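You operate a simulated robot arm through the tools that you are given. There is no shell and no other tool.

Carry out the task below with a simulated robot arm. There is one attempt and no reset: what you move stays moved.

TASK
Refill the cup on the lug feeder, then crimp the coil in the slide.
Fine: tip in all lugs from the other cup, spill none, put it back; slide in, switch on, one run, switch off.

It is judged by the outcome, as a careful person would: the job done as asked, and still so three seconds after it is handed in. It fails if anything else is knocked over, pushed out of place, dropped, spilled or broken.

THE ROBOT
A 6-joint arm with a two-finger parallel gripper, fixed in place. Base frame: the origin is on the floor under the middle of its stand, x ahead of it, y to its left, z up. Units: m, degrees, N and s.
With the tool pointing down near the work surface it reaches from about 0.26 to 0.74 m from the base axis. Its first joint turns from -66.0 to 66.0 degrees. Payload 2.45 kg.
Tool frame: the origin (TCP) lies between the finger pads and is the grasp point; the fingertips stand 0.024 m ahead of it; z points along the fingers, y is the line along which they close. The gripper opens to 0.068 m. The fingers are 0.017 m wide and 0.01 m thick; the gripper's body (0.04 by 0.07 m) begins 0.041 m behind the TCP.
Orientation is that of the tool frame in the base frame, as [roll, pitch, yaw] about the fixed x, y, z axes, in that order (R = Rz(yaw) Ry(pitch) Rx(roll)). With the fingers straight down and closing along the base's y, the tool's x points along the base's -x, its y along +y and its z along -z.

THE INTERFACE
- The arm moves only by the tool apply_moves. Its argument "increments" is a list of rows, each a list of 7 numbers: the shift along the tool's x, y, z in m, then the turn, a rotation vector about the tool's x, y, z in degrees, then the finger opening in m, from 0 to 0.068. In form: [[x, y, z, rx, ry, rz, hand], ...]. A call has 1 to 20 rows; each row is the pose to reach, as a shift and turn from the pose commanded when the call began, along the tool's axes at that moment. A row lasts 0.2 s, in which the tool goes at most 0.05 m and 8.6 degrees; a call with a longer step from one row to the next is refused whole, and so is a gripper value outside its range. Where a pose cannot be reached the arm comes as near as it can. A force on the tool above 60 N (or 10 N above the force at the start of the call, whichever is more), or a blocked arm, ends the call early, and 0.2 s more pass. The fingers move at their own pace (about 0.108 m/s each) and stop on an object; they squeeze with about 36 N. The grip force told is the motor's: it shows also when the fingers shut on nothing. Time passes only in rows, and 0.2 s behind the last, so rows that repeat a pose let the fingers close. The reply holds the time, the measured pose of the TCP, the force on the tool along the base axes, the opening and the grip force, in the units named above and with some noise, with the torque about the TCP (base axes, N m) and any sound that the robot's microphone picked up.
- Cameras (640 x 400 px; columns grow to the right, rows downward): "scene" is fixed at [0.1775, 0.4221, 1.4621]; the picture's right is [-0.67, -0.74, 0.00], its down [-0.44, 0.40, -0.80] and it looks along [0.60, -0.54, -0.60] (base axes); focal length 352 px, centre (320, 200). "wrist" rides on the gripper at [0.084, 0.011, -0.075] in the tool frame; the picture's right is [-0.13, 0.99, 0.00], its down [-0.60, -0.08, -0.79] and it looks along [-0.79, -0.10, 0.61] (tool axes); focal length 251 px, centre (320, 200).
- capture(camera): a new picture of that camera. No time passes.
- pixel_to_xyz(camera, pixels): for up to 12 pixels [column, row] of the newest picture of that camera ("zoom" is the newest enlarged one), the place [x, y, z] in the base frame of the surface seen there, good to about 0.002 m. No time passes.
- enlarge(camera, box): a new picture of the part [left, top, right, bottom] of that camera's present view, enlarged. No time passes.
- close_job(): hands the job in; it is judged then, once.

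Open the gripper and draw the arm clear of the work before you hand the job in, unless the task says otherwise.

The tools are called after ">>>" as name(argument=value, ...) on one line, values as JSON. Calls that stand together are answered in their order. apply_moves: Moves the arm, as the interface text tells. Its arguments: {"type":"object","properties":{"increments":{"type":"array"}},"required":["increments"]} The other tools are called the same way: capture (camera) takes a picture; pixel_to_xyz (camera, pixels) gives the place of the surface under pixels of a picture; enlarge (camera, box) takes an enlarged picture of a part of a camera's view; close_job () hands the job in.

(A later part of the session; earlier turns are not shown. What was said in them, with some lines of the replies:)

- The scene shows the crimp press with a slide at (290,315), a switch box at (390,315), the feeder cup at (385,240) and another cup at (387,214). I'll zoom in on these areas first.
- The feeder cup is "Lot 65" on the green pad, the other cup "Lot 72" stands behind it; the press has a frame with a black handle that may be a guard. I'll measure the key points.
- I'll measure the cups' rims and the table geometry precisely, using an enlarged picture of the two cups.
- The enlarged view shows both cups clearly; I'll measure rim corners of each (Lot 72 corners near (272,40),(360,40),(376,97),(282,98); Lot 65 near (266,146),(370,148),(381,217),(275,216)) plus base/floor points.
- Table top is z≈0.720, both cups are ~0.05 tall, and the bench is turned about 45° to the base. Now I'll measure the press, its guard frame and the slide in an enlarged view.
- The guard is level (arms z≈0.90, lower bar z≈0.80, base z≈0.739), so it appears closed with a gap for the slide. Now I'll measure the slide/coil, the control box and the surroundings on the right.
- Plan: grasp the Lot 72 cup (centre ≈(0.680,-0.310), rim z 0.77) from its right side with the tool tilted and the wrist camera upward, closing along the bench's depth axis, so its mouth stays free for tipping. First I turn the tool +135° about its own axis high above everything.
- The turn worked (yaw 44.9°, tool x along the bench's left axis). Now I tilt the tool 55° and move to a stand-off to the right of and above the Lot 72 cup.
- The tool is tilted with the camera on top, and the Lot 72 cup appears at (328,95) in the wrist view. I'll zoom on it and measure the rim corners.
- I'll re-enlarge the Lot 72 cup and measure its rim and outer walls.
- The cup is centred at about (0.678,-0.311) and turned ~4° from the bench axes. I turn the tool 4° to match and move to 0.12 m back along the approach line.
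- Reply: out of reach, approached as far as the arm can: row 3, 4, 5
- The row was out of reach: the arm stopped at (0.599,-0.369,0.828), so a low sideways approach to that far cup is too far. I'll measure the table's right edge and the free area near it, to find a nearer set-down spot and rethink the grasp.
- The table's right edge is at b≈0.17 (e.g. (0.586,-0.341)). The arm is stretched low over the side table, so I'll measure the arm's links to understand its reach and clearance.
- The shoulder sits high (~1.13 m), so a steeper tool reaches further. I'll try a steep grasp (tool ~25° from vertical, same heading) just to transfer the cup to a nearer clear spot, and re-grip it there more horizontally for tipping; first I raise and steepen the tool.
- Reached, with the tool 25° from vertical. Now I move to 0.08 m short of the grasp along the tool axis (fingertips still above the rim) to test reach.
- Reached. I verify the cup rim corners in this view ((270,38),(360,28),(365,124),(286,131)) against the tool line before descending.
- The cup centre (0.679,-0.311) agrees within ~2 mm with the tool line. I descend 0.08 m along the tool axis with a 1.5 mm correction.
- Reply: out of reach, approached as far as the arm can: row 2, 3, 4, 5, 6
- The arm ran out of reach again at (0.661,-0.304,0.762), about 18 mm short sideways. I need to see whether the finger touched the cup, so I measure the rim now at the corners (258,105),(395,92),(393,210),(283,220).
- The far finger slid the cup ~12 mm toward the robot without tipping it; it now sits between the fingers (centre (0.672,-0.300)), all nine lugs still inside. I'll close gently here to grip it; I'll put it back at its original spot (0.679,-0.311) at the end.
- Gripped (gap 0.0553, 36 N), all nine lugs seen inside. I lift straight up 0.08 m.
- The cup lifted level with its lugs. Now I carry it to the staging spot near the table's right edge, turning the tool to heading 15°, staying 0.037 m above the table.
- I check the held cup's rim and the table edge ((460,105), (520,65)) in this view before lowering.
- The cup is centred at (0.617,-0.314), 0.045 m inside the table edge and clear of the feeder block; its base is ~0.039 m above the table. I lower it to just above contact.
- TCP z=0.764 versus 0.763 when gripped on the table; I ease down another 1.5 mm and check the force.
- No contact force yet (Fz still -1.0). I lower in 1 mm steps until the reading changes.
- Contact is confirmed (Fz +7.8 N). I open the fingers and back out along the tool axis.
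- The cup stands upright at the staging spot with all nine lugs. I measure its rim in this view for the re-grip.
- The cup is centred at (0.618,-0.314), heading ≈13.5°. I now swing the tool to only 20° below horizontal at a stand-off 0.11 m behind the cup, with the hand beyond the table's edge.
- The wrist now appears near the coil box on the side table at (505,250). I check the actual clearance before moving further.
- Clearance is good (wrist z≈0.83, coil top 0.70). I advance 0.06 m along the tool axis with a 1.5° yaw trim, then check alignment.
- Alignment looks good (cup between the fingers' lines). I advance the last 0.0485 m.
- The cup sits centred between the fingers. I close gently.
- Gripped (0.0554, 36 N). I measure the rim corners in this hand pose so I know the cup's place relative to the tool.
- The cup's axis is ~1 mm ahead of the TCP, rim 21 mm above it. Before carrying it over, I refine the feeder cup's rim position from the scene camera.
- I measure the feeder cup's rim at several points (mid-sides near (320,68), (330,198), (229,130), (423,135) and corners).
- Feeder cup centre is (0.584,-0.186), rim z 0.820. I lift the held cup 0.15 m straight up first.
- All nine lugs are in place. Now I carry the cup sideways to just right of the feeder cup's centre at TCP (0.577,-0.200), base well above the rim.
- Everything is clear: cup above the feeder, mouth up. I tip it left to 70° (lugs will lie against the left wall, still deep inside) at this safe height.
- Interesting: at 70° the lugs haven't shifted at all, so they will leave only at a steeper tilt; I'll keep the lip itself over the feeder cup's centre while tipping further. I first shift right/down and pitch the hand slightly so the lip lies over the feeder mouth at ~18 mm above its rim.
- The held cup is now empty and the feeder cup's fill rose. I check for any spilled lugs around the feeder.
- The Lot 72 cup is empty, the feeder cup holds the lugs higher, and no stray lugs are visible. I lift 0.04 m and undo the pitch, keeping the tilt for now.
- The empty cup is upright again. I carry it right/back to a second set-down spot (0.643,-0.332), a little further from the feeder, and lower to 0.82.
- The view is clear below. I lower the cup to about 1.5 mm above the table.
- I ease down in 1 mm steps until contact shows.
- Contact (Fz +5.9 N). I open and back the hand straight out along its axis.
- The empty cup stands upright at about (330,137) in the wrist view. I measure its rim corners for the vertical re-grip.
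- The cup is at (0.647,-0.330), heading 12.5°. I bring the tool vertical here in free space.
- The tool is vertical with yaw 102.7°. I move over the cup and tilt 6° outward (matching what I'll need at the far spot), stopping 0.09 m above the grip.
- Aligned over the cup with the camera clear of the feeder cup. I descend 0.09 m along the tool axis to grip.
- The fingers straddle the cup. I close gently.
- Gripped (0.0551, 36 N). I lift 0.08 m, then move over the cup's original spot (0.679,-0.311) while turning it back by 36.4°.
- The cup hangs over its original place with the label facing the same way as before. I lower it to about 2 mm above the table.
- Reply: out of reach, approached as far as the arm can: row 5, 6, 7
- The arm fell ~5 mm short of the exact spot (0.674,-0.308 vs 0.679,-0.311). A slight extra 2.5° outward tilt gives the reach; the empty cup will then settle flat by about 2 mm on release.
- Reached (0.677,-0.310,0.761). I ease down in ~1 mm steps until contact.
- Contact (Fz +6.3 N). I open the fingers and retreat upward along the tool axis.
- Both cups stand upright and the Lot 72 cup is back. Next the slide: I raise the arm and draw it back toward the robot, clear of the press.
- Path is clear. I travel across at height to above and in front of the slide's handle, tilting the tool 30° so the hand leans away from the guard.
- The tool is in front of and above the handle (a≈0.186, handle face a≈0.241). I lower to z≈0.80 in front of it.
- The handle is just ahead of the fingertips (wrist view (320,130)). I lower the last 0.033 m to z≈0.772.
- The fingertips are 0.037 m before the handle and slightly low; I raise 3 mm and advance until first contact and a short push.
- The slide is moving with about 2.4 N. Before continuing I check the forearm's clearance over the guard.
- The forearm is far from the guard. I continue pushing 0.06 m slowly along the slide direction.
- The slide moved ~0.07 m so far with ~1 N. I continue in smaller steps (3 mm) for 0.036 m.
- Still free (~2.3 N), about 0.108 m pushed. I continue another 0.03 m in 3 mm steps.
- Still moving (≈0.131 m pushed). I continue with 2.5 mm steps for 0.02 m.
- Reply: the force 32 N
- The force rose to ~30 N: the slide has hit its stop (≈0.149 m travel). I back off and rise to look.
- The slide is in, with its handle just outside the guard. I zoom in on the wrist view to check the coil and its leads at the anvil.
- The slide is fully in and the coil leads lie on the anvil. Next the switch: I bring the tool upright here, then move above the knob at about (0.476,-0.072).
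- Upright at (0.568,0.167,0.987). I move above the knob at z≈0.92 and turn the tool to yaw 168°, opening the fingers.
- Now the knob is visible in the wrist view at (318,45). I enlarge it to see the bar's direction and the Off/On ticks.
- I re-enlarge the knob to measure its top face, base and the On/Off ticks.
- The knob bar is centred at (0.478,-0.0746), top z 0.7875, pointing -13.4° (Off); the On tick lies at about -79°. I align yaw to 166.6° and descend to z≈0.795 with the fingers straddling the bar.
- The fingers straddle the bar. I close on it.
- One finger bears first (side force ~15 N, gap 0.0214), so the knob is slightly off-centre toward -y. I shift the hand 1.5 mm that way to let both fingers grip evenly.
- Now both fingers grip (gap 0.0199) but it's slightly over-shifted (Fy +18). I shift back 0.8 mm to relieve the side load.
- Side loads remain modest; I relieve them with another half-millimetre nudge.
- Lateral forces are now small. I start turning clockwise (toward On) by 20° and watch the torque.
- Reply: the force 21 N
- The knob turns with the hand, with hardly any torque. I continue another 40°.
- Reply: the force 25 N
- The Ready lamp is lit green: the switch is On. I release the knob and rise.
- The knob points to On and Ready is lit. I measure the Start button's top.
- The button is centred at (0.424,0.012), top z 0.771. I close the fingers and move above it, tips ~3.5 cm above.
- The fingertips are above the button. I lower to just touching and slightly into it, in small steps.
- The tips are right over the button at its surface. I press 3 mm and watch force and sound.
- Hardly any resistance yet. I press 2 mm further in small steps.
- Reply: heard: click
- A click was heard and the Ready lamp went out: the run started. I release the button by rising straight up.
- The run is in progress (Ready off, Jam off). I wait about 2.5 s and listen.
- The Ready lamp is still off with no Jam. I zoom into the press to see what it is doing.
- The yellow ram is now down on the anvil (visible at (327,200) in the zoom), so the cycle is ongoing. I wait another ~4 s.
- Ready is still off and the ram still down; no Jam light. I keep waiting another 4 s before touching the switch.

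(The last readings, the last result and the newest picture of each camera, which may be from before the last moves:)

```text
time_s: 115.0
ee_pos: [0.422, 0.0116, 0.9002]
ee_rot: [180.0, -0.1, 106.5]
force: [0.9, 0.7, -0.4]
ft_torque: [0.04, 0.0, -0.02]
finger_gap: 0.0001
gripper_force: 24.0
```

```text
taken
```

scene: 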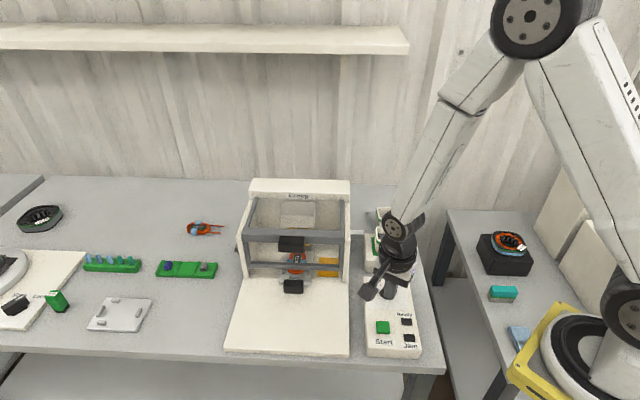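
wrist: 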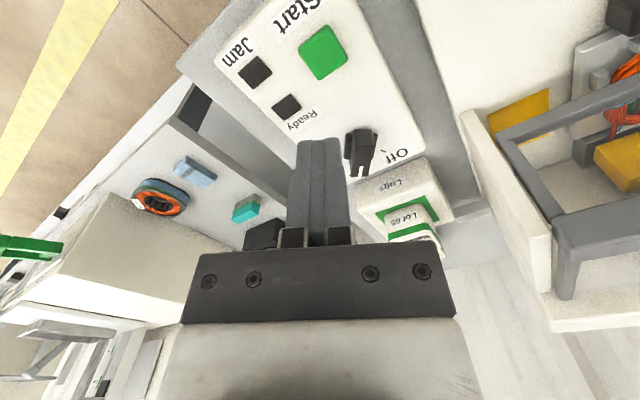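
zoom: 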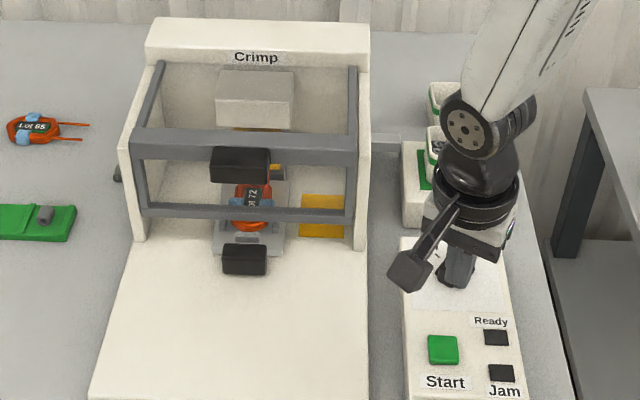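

Nothing has changed for 10 s. I measure the yellow part near the anvil and compare with where the die was before the run (z≈0.835).

>>> enlarge(camera="scene", box=[280, 195, 325, 270])

>>> enlarge(camera="wrist", box=[480, 20, 640, 240])

```text
5.33 times, centred on (302, 232) of scene
```

zoom: 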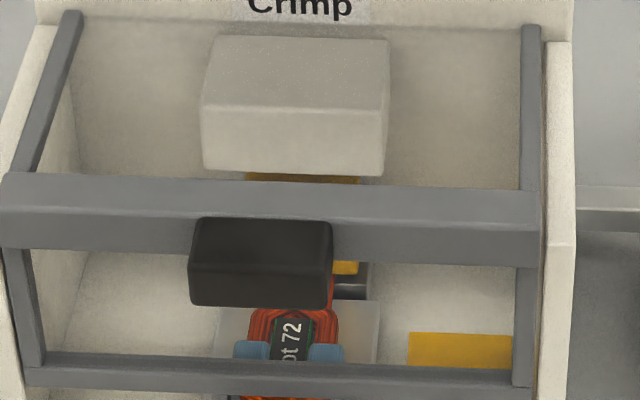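

```text
1.82 times, centred on (560, 130) of wrist
```

zoom: 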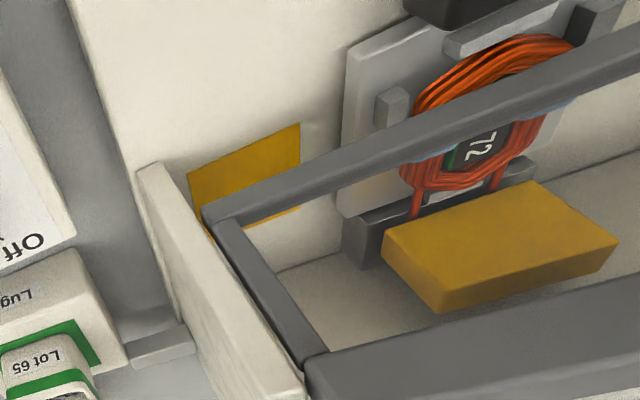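

The yellow ram is pressed down onto the leads and holding. I'll wait longer and compare.

>>> apply_moves(increments=[[0, 0, 0, 0, 0, 0, 0], [0, 0, 0, 0, 0, 0, 0], [0, 0, 0, 0, 0, 0, 0], [0, 0, 0, 0, 0, 0, 0], [0, 0, 0, 0, 0, 0, 0], [0, 0, 0, 0, 0, 0, 0], [0, 0, 0, 0, 0, 0, 0], [0, 0, 0, 0, 0, 0, 0], [0, 0, 0, 0, 0, 0, 0], [0, 0, 0, 0, 0, 0, 0], [0, 0, 0, 0, 0, 0, 0], [0, 0, 0, 0, 0, 0, 0], [0, 0, 0, 0, 0, 0, 0], [0, 0, 0, 0, 0, 0, 0], [0, 0, 0, 0, 0, 0, 0], [0, 0, 0, 0, 0, 0, 0], [0, 0, 0, 0, 0, 0, 0], [0, 0, 0, 0, 0, 0, 0], [0, 0, 0, 0, 0, 0, 0], [0, 0, 0, 0, 0, 0, 0]])

>>> capture(camera="wrist")

>>> enlarge(camera="scene", box=[225, 170, 430, 350])

```text
time_s: 119.2
ee_pos: [0.4215, 0.0114, 0.9002]
ee_rot: [-180.0, 0.0, 106.5]
force: [0.5, 0.2, 0.4]
ft_torque: [-0.04, 0.02, 0.03]
finger_gap: 0.0001
gripper_force: 23.2
```

```text
taken
```

wrist: 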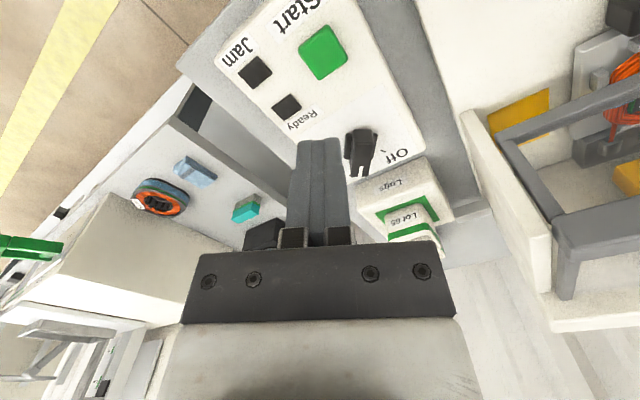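

```text
2.22 times, centred on (328, 260) of scene
```

zoom: 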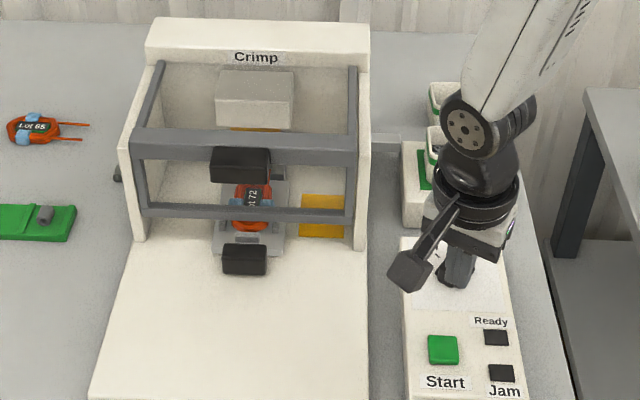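

The ram is now rising again (the yellow part moved away from the anvil). I wait a little more for the cycle to finish.

>>> apply_moves(increments=[[0, 0, 0, 0, 0, 0, 0], [0, 0, 0, 0, 0, 0, 0], [0, 0, 0, 0, 0, 0, 0], [0, 0, 0, 0, 0, 0, 0], [0, 0, 0, 0, 0, 0, 0], [0, 0, 0, 0, 0, 0, 0], [0, 0, 0, 0, 0, 0, 0], [0, 0, 0, 0, 0, 0, 0], [0, 0, 0, 0, 0, 0, 0], [0, 0, 0, 0, 0, 0, 0]])

>>> capture(camera="wrist")

>>> enlarge(camera="scene", box=[225, 170, 430, 350])

```text
time_s: 121.4
ee_pos: [0.4207, 0.0124, 0.8993]
ee_rot: [180.0, 0.0, 106.6]
force: [0.4, -0.1, -0.3]
ft_torque: [0.04, -0.01, -0.03]
finger_gap: 0.0
gripper_force: 23.3
```

```text
taken
```

wrist: 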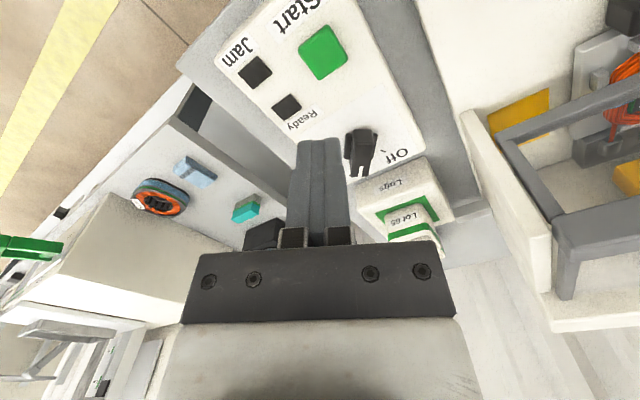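

```text
2.22 times, centred on (328, 260) of scene
```

zoom: 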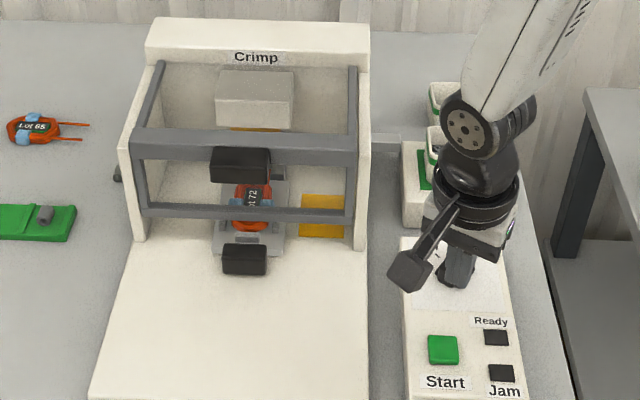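

The ram looks fully up, with Ready still off. I zoom in to check the leads for crimped lugs and whether the ram has stopped.

>>> enlarge(camera="wrist", box=[520, 40, 640, 240])

>>> enlarge(camera="scene", box=[270, 195, 330, 275])

>>> apply_moves(increments=[[0, 0, 0, 0, 0, 0, 0], [0, 0, 0, 0, 0, 0, 0], [0, 0, 0, 0, 0, 0, 0], [0, 0, 0, 0, 0, 0, 0], [0, 0, 0, 0, 0, 0, 0], [0, 0, 0, 0, 0, 0, 0], [0, 0, 0, 0, 0, 0, 0], [0, 0, 0, 0, 0, 0, 0], [0, 0, 0, 0, 0, 0, 0], [0, 0, 0, 0, 0, 0, 0], [0, 0, 0, 0, 0, 0, 0], [0, 0, 0, 0, 0, 0, 0], [0, 0, 0, 0, 0, 0, 0], [0, 0, 0, 0, 0, 0, 0], [0, 0, 0, 0, 0, 0, 0]])

>>> enlarge(camera="scene", box=[225, 170, 430, 350])

>>> enlarge(camera="wrist", box=[520, 40, 640, 240])

```text
2.00 times, centred on (580, 140) of wrist
```

zoom: 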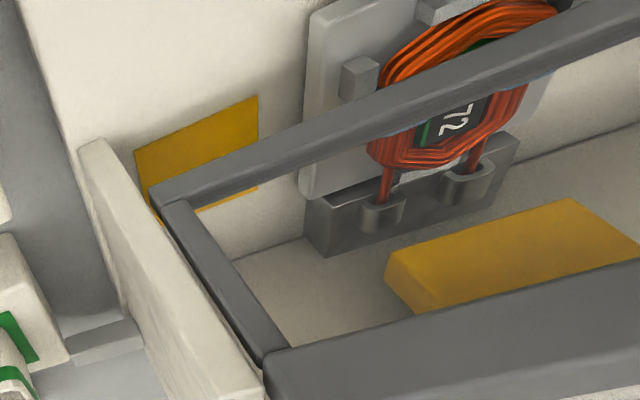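

```text
5.00 times, centred on (300, 235) of scene
```

zoom: 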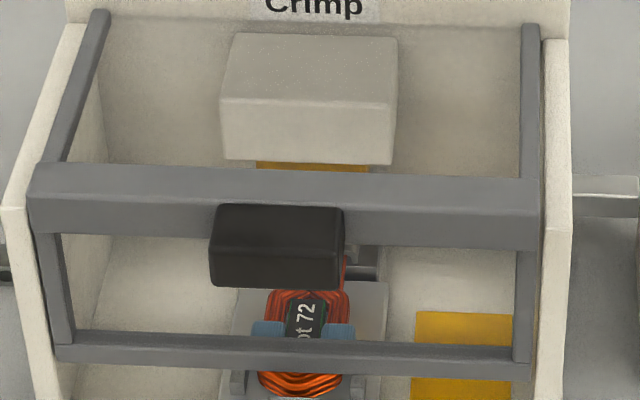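

```text
time_s: 124.6
ee_pos: [0.4218, 0.013, 0.9006]
ee_rot: [-180.0, -0.1, 106.4]
force: [-0.3, -0.2, -0.5]
ft_torque: [-0.02, -0.02, 0.02]
finger_gap: 0.0001
gripper_force: 23.5
```

```text
2.22 times, centred on (328, 260) of scene
```

zoom: 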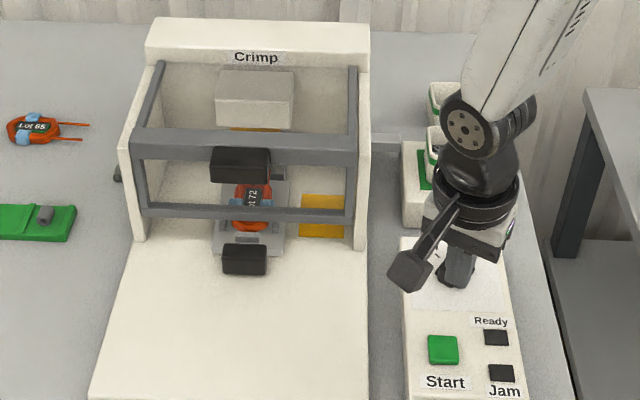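

```text
2.00 times, centred on (580, 140) of wrist
```

zoom: 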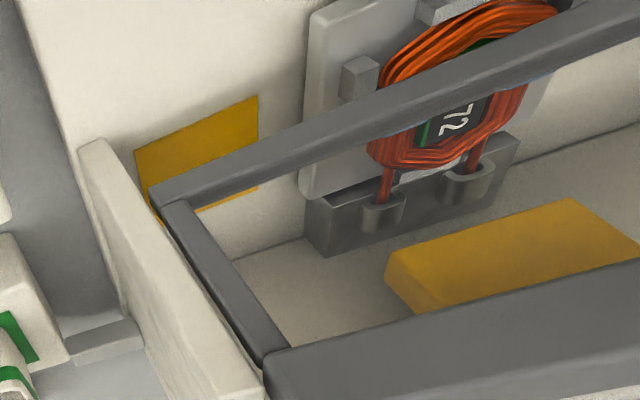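

Both leads now carry crimped lugs and the ram rests at the top: one run done. Now I go back above the knob (exact reverse of my earlier move), opening the fingers.

>>> apply_moves(increments=[[-0.0201, 0.0059, -0.0152, 0, 0, 0, 0.01], [-0.0452, 0.0132, -0.0152, 0, 0, 0, 0.025], [-0.0703, 0.0206, -0.0152, 0, 0, 0, 0.045], [-0.0904, 0.0265, -0.0152, 0, 0, 0, 0.045], [-0.1004, 0.0294, -0.0152, 0, 0, 0, 0.045], [-0.1004, 0.0294, -0.0152, 0, 0, 0, 0.045]])

>>> capture(camera="wrist")

>>> enlarge(camera="wrist", box=[250, 0, 400, 115])

```text
time_s: 126.0
ee_pos: [0.4785, -0.0762, 0.916]
ee_rot: [179.9, -0.1, 106.5]
force: [0.0, 0.3, -0.2]
ft_torque: [0.01, 0.02, 0.0]
finger_gap: 0.045
gripper_force: 0.1
```

```text
taken
```

wrist: 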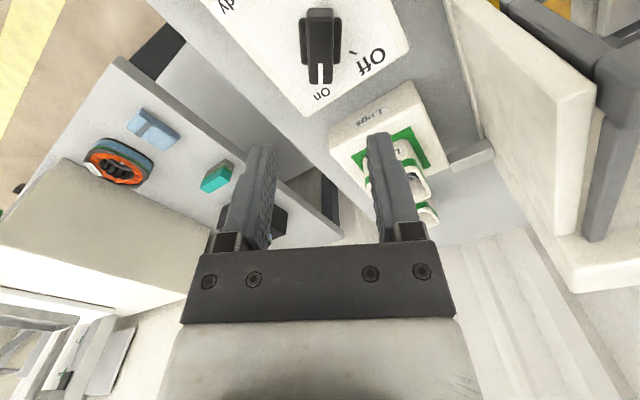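

```text
3.48 times, centred on (325, 58) of wrist
```

zoom: 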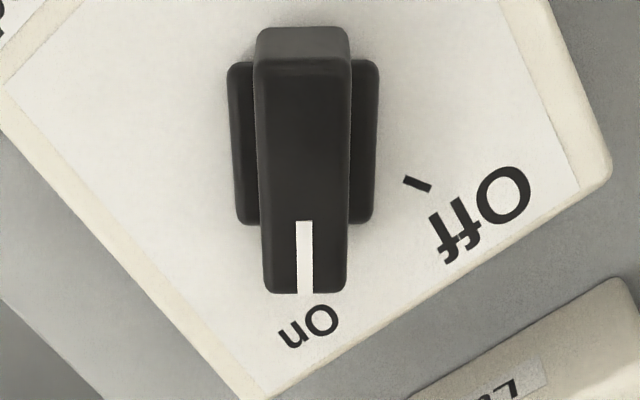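

I measure the knob bar's present direction and centre.

>>> pixel_to_xyz(camera="zoom", pixels=[[265, 80], [342, 80], [270, 285], [342, 285], [304, 230], [305, 285], [418, 184], [410, 180], [427, 188]])

```text
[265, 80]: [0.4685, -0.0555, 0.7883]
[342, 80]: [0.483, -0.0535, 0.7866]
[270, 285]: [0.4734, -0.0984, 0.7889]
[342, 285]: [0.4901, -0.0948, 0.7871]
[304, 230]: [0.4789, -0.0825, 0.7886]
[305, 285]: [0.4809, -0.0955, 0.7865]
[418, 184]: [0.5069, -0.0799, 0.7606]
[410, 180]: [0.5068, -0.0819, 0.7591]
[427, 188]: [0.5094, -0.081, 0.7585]
```

The knob points to On (≈-81°), centre (0.479,-0.0756). I align yaw to ~99.7° and descend over it.

>>> apply_moves(increments=[[0, 0, 0.03, 0, 0, 3.4, 0.045], [0, 0, 0.06, 0, 0, 6.8, 0.045], [0, 0, 0.09, 0, 0, 6.8, 0.045], [0, 0, 0.11, 0, 0, 6.8, 0.045], [0, 0, 0.12, 0, 0, 6.8, 0.045], [0, 0, 0.12, 0, 0, 6.8, 0.045]])

>>> apply_moves(increments=[[0, 0, 0, 0, 0, 0, 0.035], [0, 0, 0, 0, 0, 0, 0.027], [0, 0, 0, 0, 0, 0, 0.021], [0, 0, 0, 0, 0, 0, 0.015], [0, 0, 0, 0, 0, 0, 0.01], [0, 0, 0, 0, 0, 0, 0.01]])

>>> capture(camera="wrist")

```text
time_s: 127.4
ee_pos: [0.4763, -0.0745, 0.7961]
ee_rot: [179.9, 0.0, 99.7]
force: [0.3, 0.9, -0.3]
ft_torque: [-0.01, -0.01, 0.0]
finger_gap: 0.0451
gripper_force: 0.1
```

```text
time_s: 128.8
ee_pos: [0.4789, -0.075, 0.7967]
ee_rot: [179.8, 0.1, 99.7]
force: [8.2, 3.4, -4.2]
ft_torque: [-0.06, -0.15, 0.11]
finger_gap: 0.0198
gripper_force: 37.8
```

```text
taken
```

wrist: 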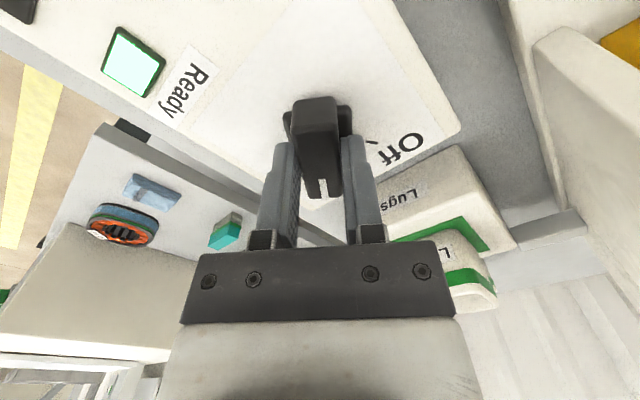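

The Ready lamp is lit again, so the cycle has fully finished. Gripped cleanly; I now turn the knob back 69° to Off.

>>> apply_moves(increments=[[0, 0, 0, 0, 0, -4.3, 0.01], [0, 0, 0, 0, 0, -8.6, 0.01], [0, 0, 0, 0, 0, -12.9, 0.01], [0, 0, 0, 0, 0, -17.2, 0.01], [0, 0, 0, 0, 0, -21.5, 0.01], [0, 0, 0, 0, 0, -25.8, 0.01], [0, 0, 0, 0, 0, -30.1, 0.01], [0, 0, 0, 0, 0, -34.4, 0.01], [0, 0, 0, 0, 0, -38.7, 0.01], [0, 0, 0, 0, 0, -43, 0.01], [0, 0, 0, 0, 0, -47.3, 0.01], [0, 0, 0, 0, 0, -51.6, 0.01], [0, 0, 0, 0, 0, -55.9, 0.01], [0, 0, 0, 0, 0, -60.2, 0.01], [0, 0, 0, 0, 0, -64.5, 0.01], [0, 0, 0, 0, 0, -69, 0.01], [0, 0, 0, 0, 0, -69, 0.01]])

>>> capture(camera="wrist")

>>> enlarge(camera="scene", box=[350, 260, 440, 365])

```text
time_s: 132.4
ee_pos: [0.4776, -0.0754, 0.7949]
ee_rot: [180.0, 0.0, 168.7]
force: [-7.7, -26.3, 34.3]
ft_torque: [-0.55, 0.3, 0.02]
finger_gap: 0.0198
gripper_force: 37.6
```

```text
taken
```

wrist: 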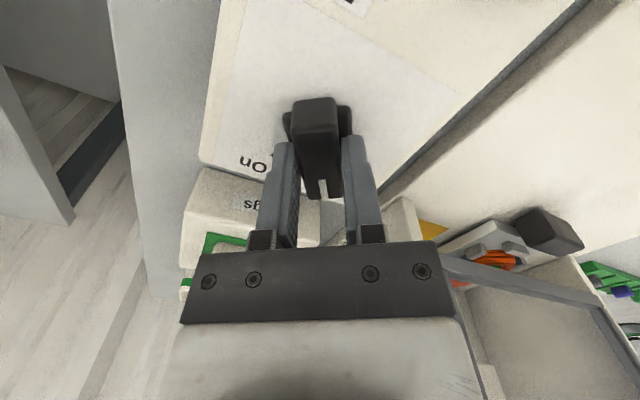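

```text
3.81 times, centred on (395, 312) of scene
```

zoom: 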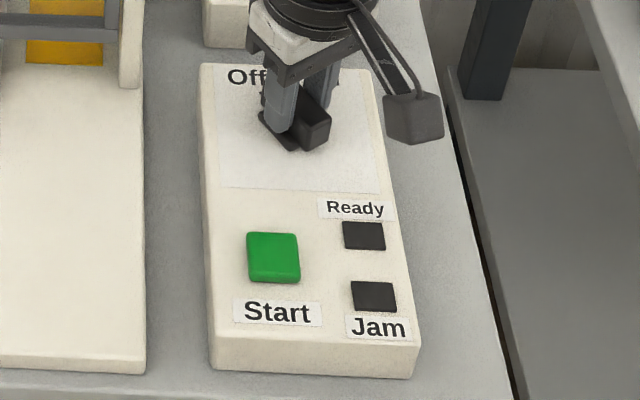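

The Ready lamp is out and the knob is at Off. I release it and rise.

>>> apply_moves(increments=[[0, 0, 0, 0, 0, 0, 0.024], [0, 0, 0, 0, 0, 0, 0.034], [0, 0, 0, 0, 0, 0, 0.045], [0, 0, -0.015, 0, 0, 0, 0.045], [0, 0, -0.045, 0, 0, 0, 0.045], [0, 0, -0.08, 0, 0, 0, 0.045], [0, 0, -0.125, 0, 0, 0, 0.045], [0, 0, -0.125, 0, 0, 0, 0.045]])

>>> enlarge(camera="wrist", box=[250, 0, 400, 115])

>>> enlarge(camera="scene", box=[350, 260, 440, 365])

```text
time_s: 134.2
ee_pos: [0.4778, -0.0733, 0.9212]
ee_rot: [180.0, -0.1, 168.7]
force: [-0.3, 0.6, -0.2]
ft_torque: [0.02, 0.04, -0.02]
finger_gap: 0.0451
gripper_force: 0.1
```

```text
3.48 times, centred on (325, 58) of wrist
```

zoom: 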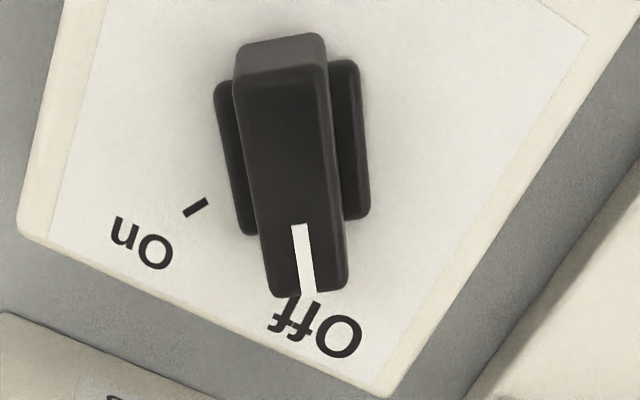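

```text
3.81 times, centred on (395, 312) of scene
```

zoom: 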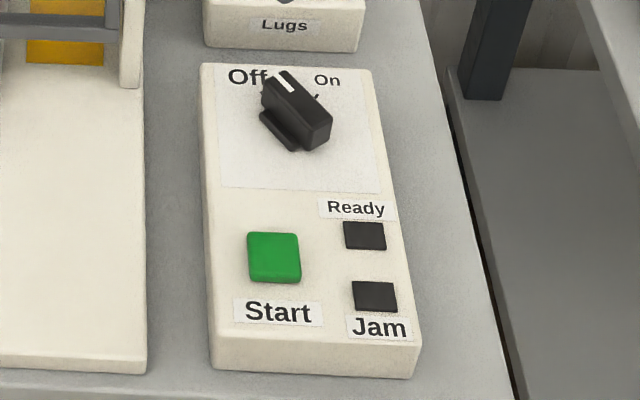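

The switch is back at Off exactly as at the start, lamps dark. I open the gripper and withdraw the arm high and clear.

>>> apply_moves(increments=[[0, 0, -0.03, 0, 0, 0, 0.055], [0.005, -0.01, -0.065, 0, 0, 0, 0.068], [0.017, -0.025, -0.1, 0, 0, 0, 0.068], [0.03, -0.045, -0.135, 0, 0, 0, 0.068], [0.045, -0.067, -0.168, 0, 0, 0, 0.068], [0.0613, -0.0905, -0.2, 0, 0, 0, 0.068], [0.0613, -0.0905, -0.2, 0, 0, 0, 0.068]])

>>> capture(camera="scene")

>>> enlarge(camera="scene", box=[340, 190, 440, 280])

>>> enlarge(camera="scene", box=[230, 175, 360, 305])

```text
time_s: 135.8
ee_pos: [0.4, -0.1501, 1.1191]
ee_rot: [180.0, 0.0, 168.7]
force: [0.7, 0.4, -0.5]
ft_torque: [-0.05, 0.02, 0.02]
finger_gap: 0.068
gripper_force: 0.1
```

```text
taken
```

scene: 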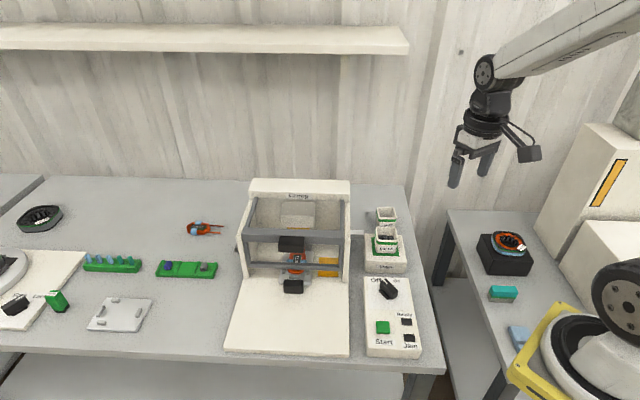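

```text
4.44 times, centred on (390, 235) of scene
```

zoom: 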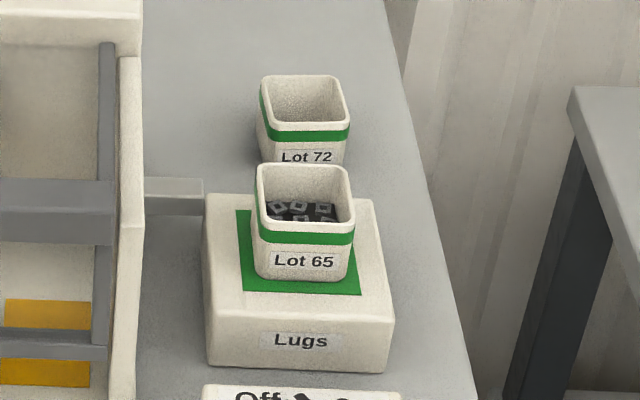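

```text
3.08 times, centred on (295, 240) of scene
```

zoom: 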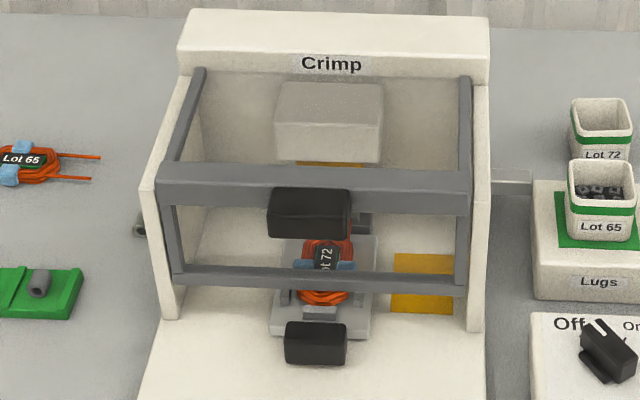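

The final check shows:
- The empty Lot 72 cup is back in its original place.
- The feeder cup is refilled, with no stray lugs visible.
- The slide is in and both leads of the coil are crimped.
- The switch is at Off with the lamps dark.
- The gripper is open and the arm is clear of the work.

I'm handing the job in.

>>> close_job()

```text
The job is handed in.
```

The job is handed in: the feeder cup is refilled and the Lot 72 coil in the slide is crimped. I haven't seen a result from the judging.

- **Lugs:** All the lugs from the Lot 72 cup went into the feeder cup, and I saw none spilled. The feeder cup is labelled Lot 65, so it now holds both lots, as the instruction implied.
- **Cup put back:** The empty Lot 72 cup is back where it stood, same way round, to within a few millimetres. While I was first reaching for it, a finger nudged it about 12 mm without tipping it. I also set it down twice on the bench to change grip.
- **Crimp:** I pushed the slide in to its stop, switched on, and pressed Start once. The Jam lamp stayed dark. Both leads carry crimped lugs, and the Ready lamp was lit again before I switched off.
- **Left as:** The slide is still in, the switch is at Off, the gripper is open, and the arm is clear of the work.
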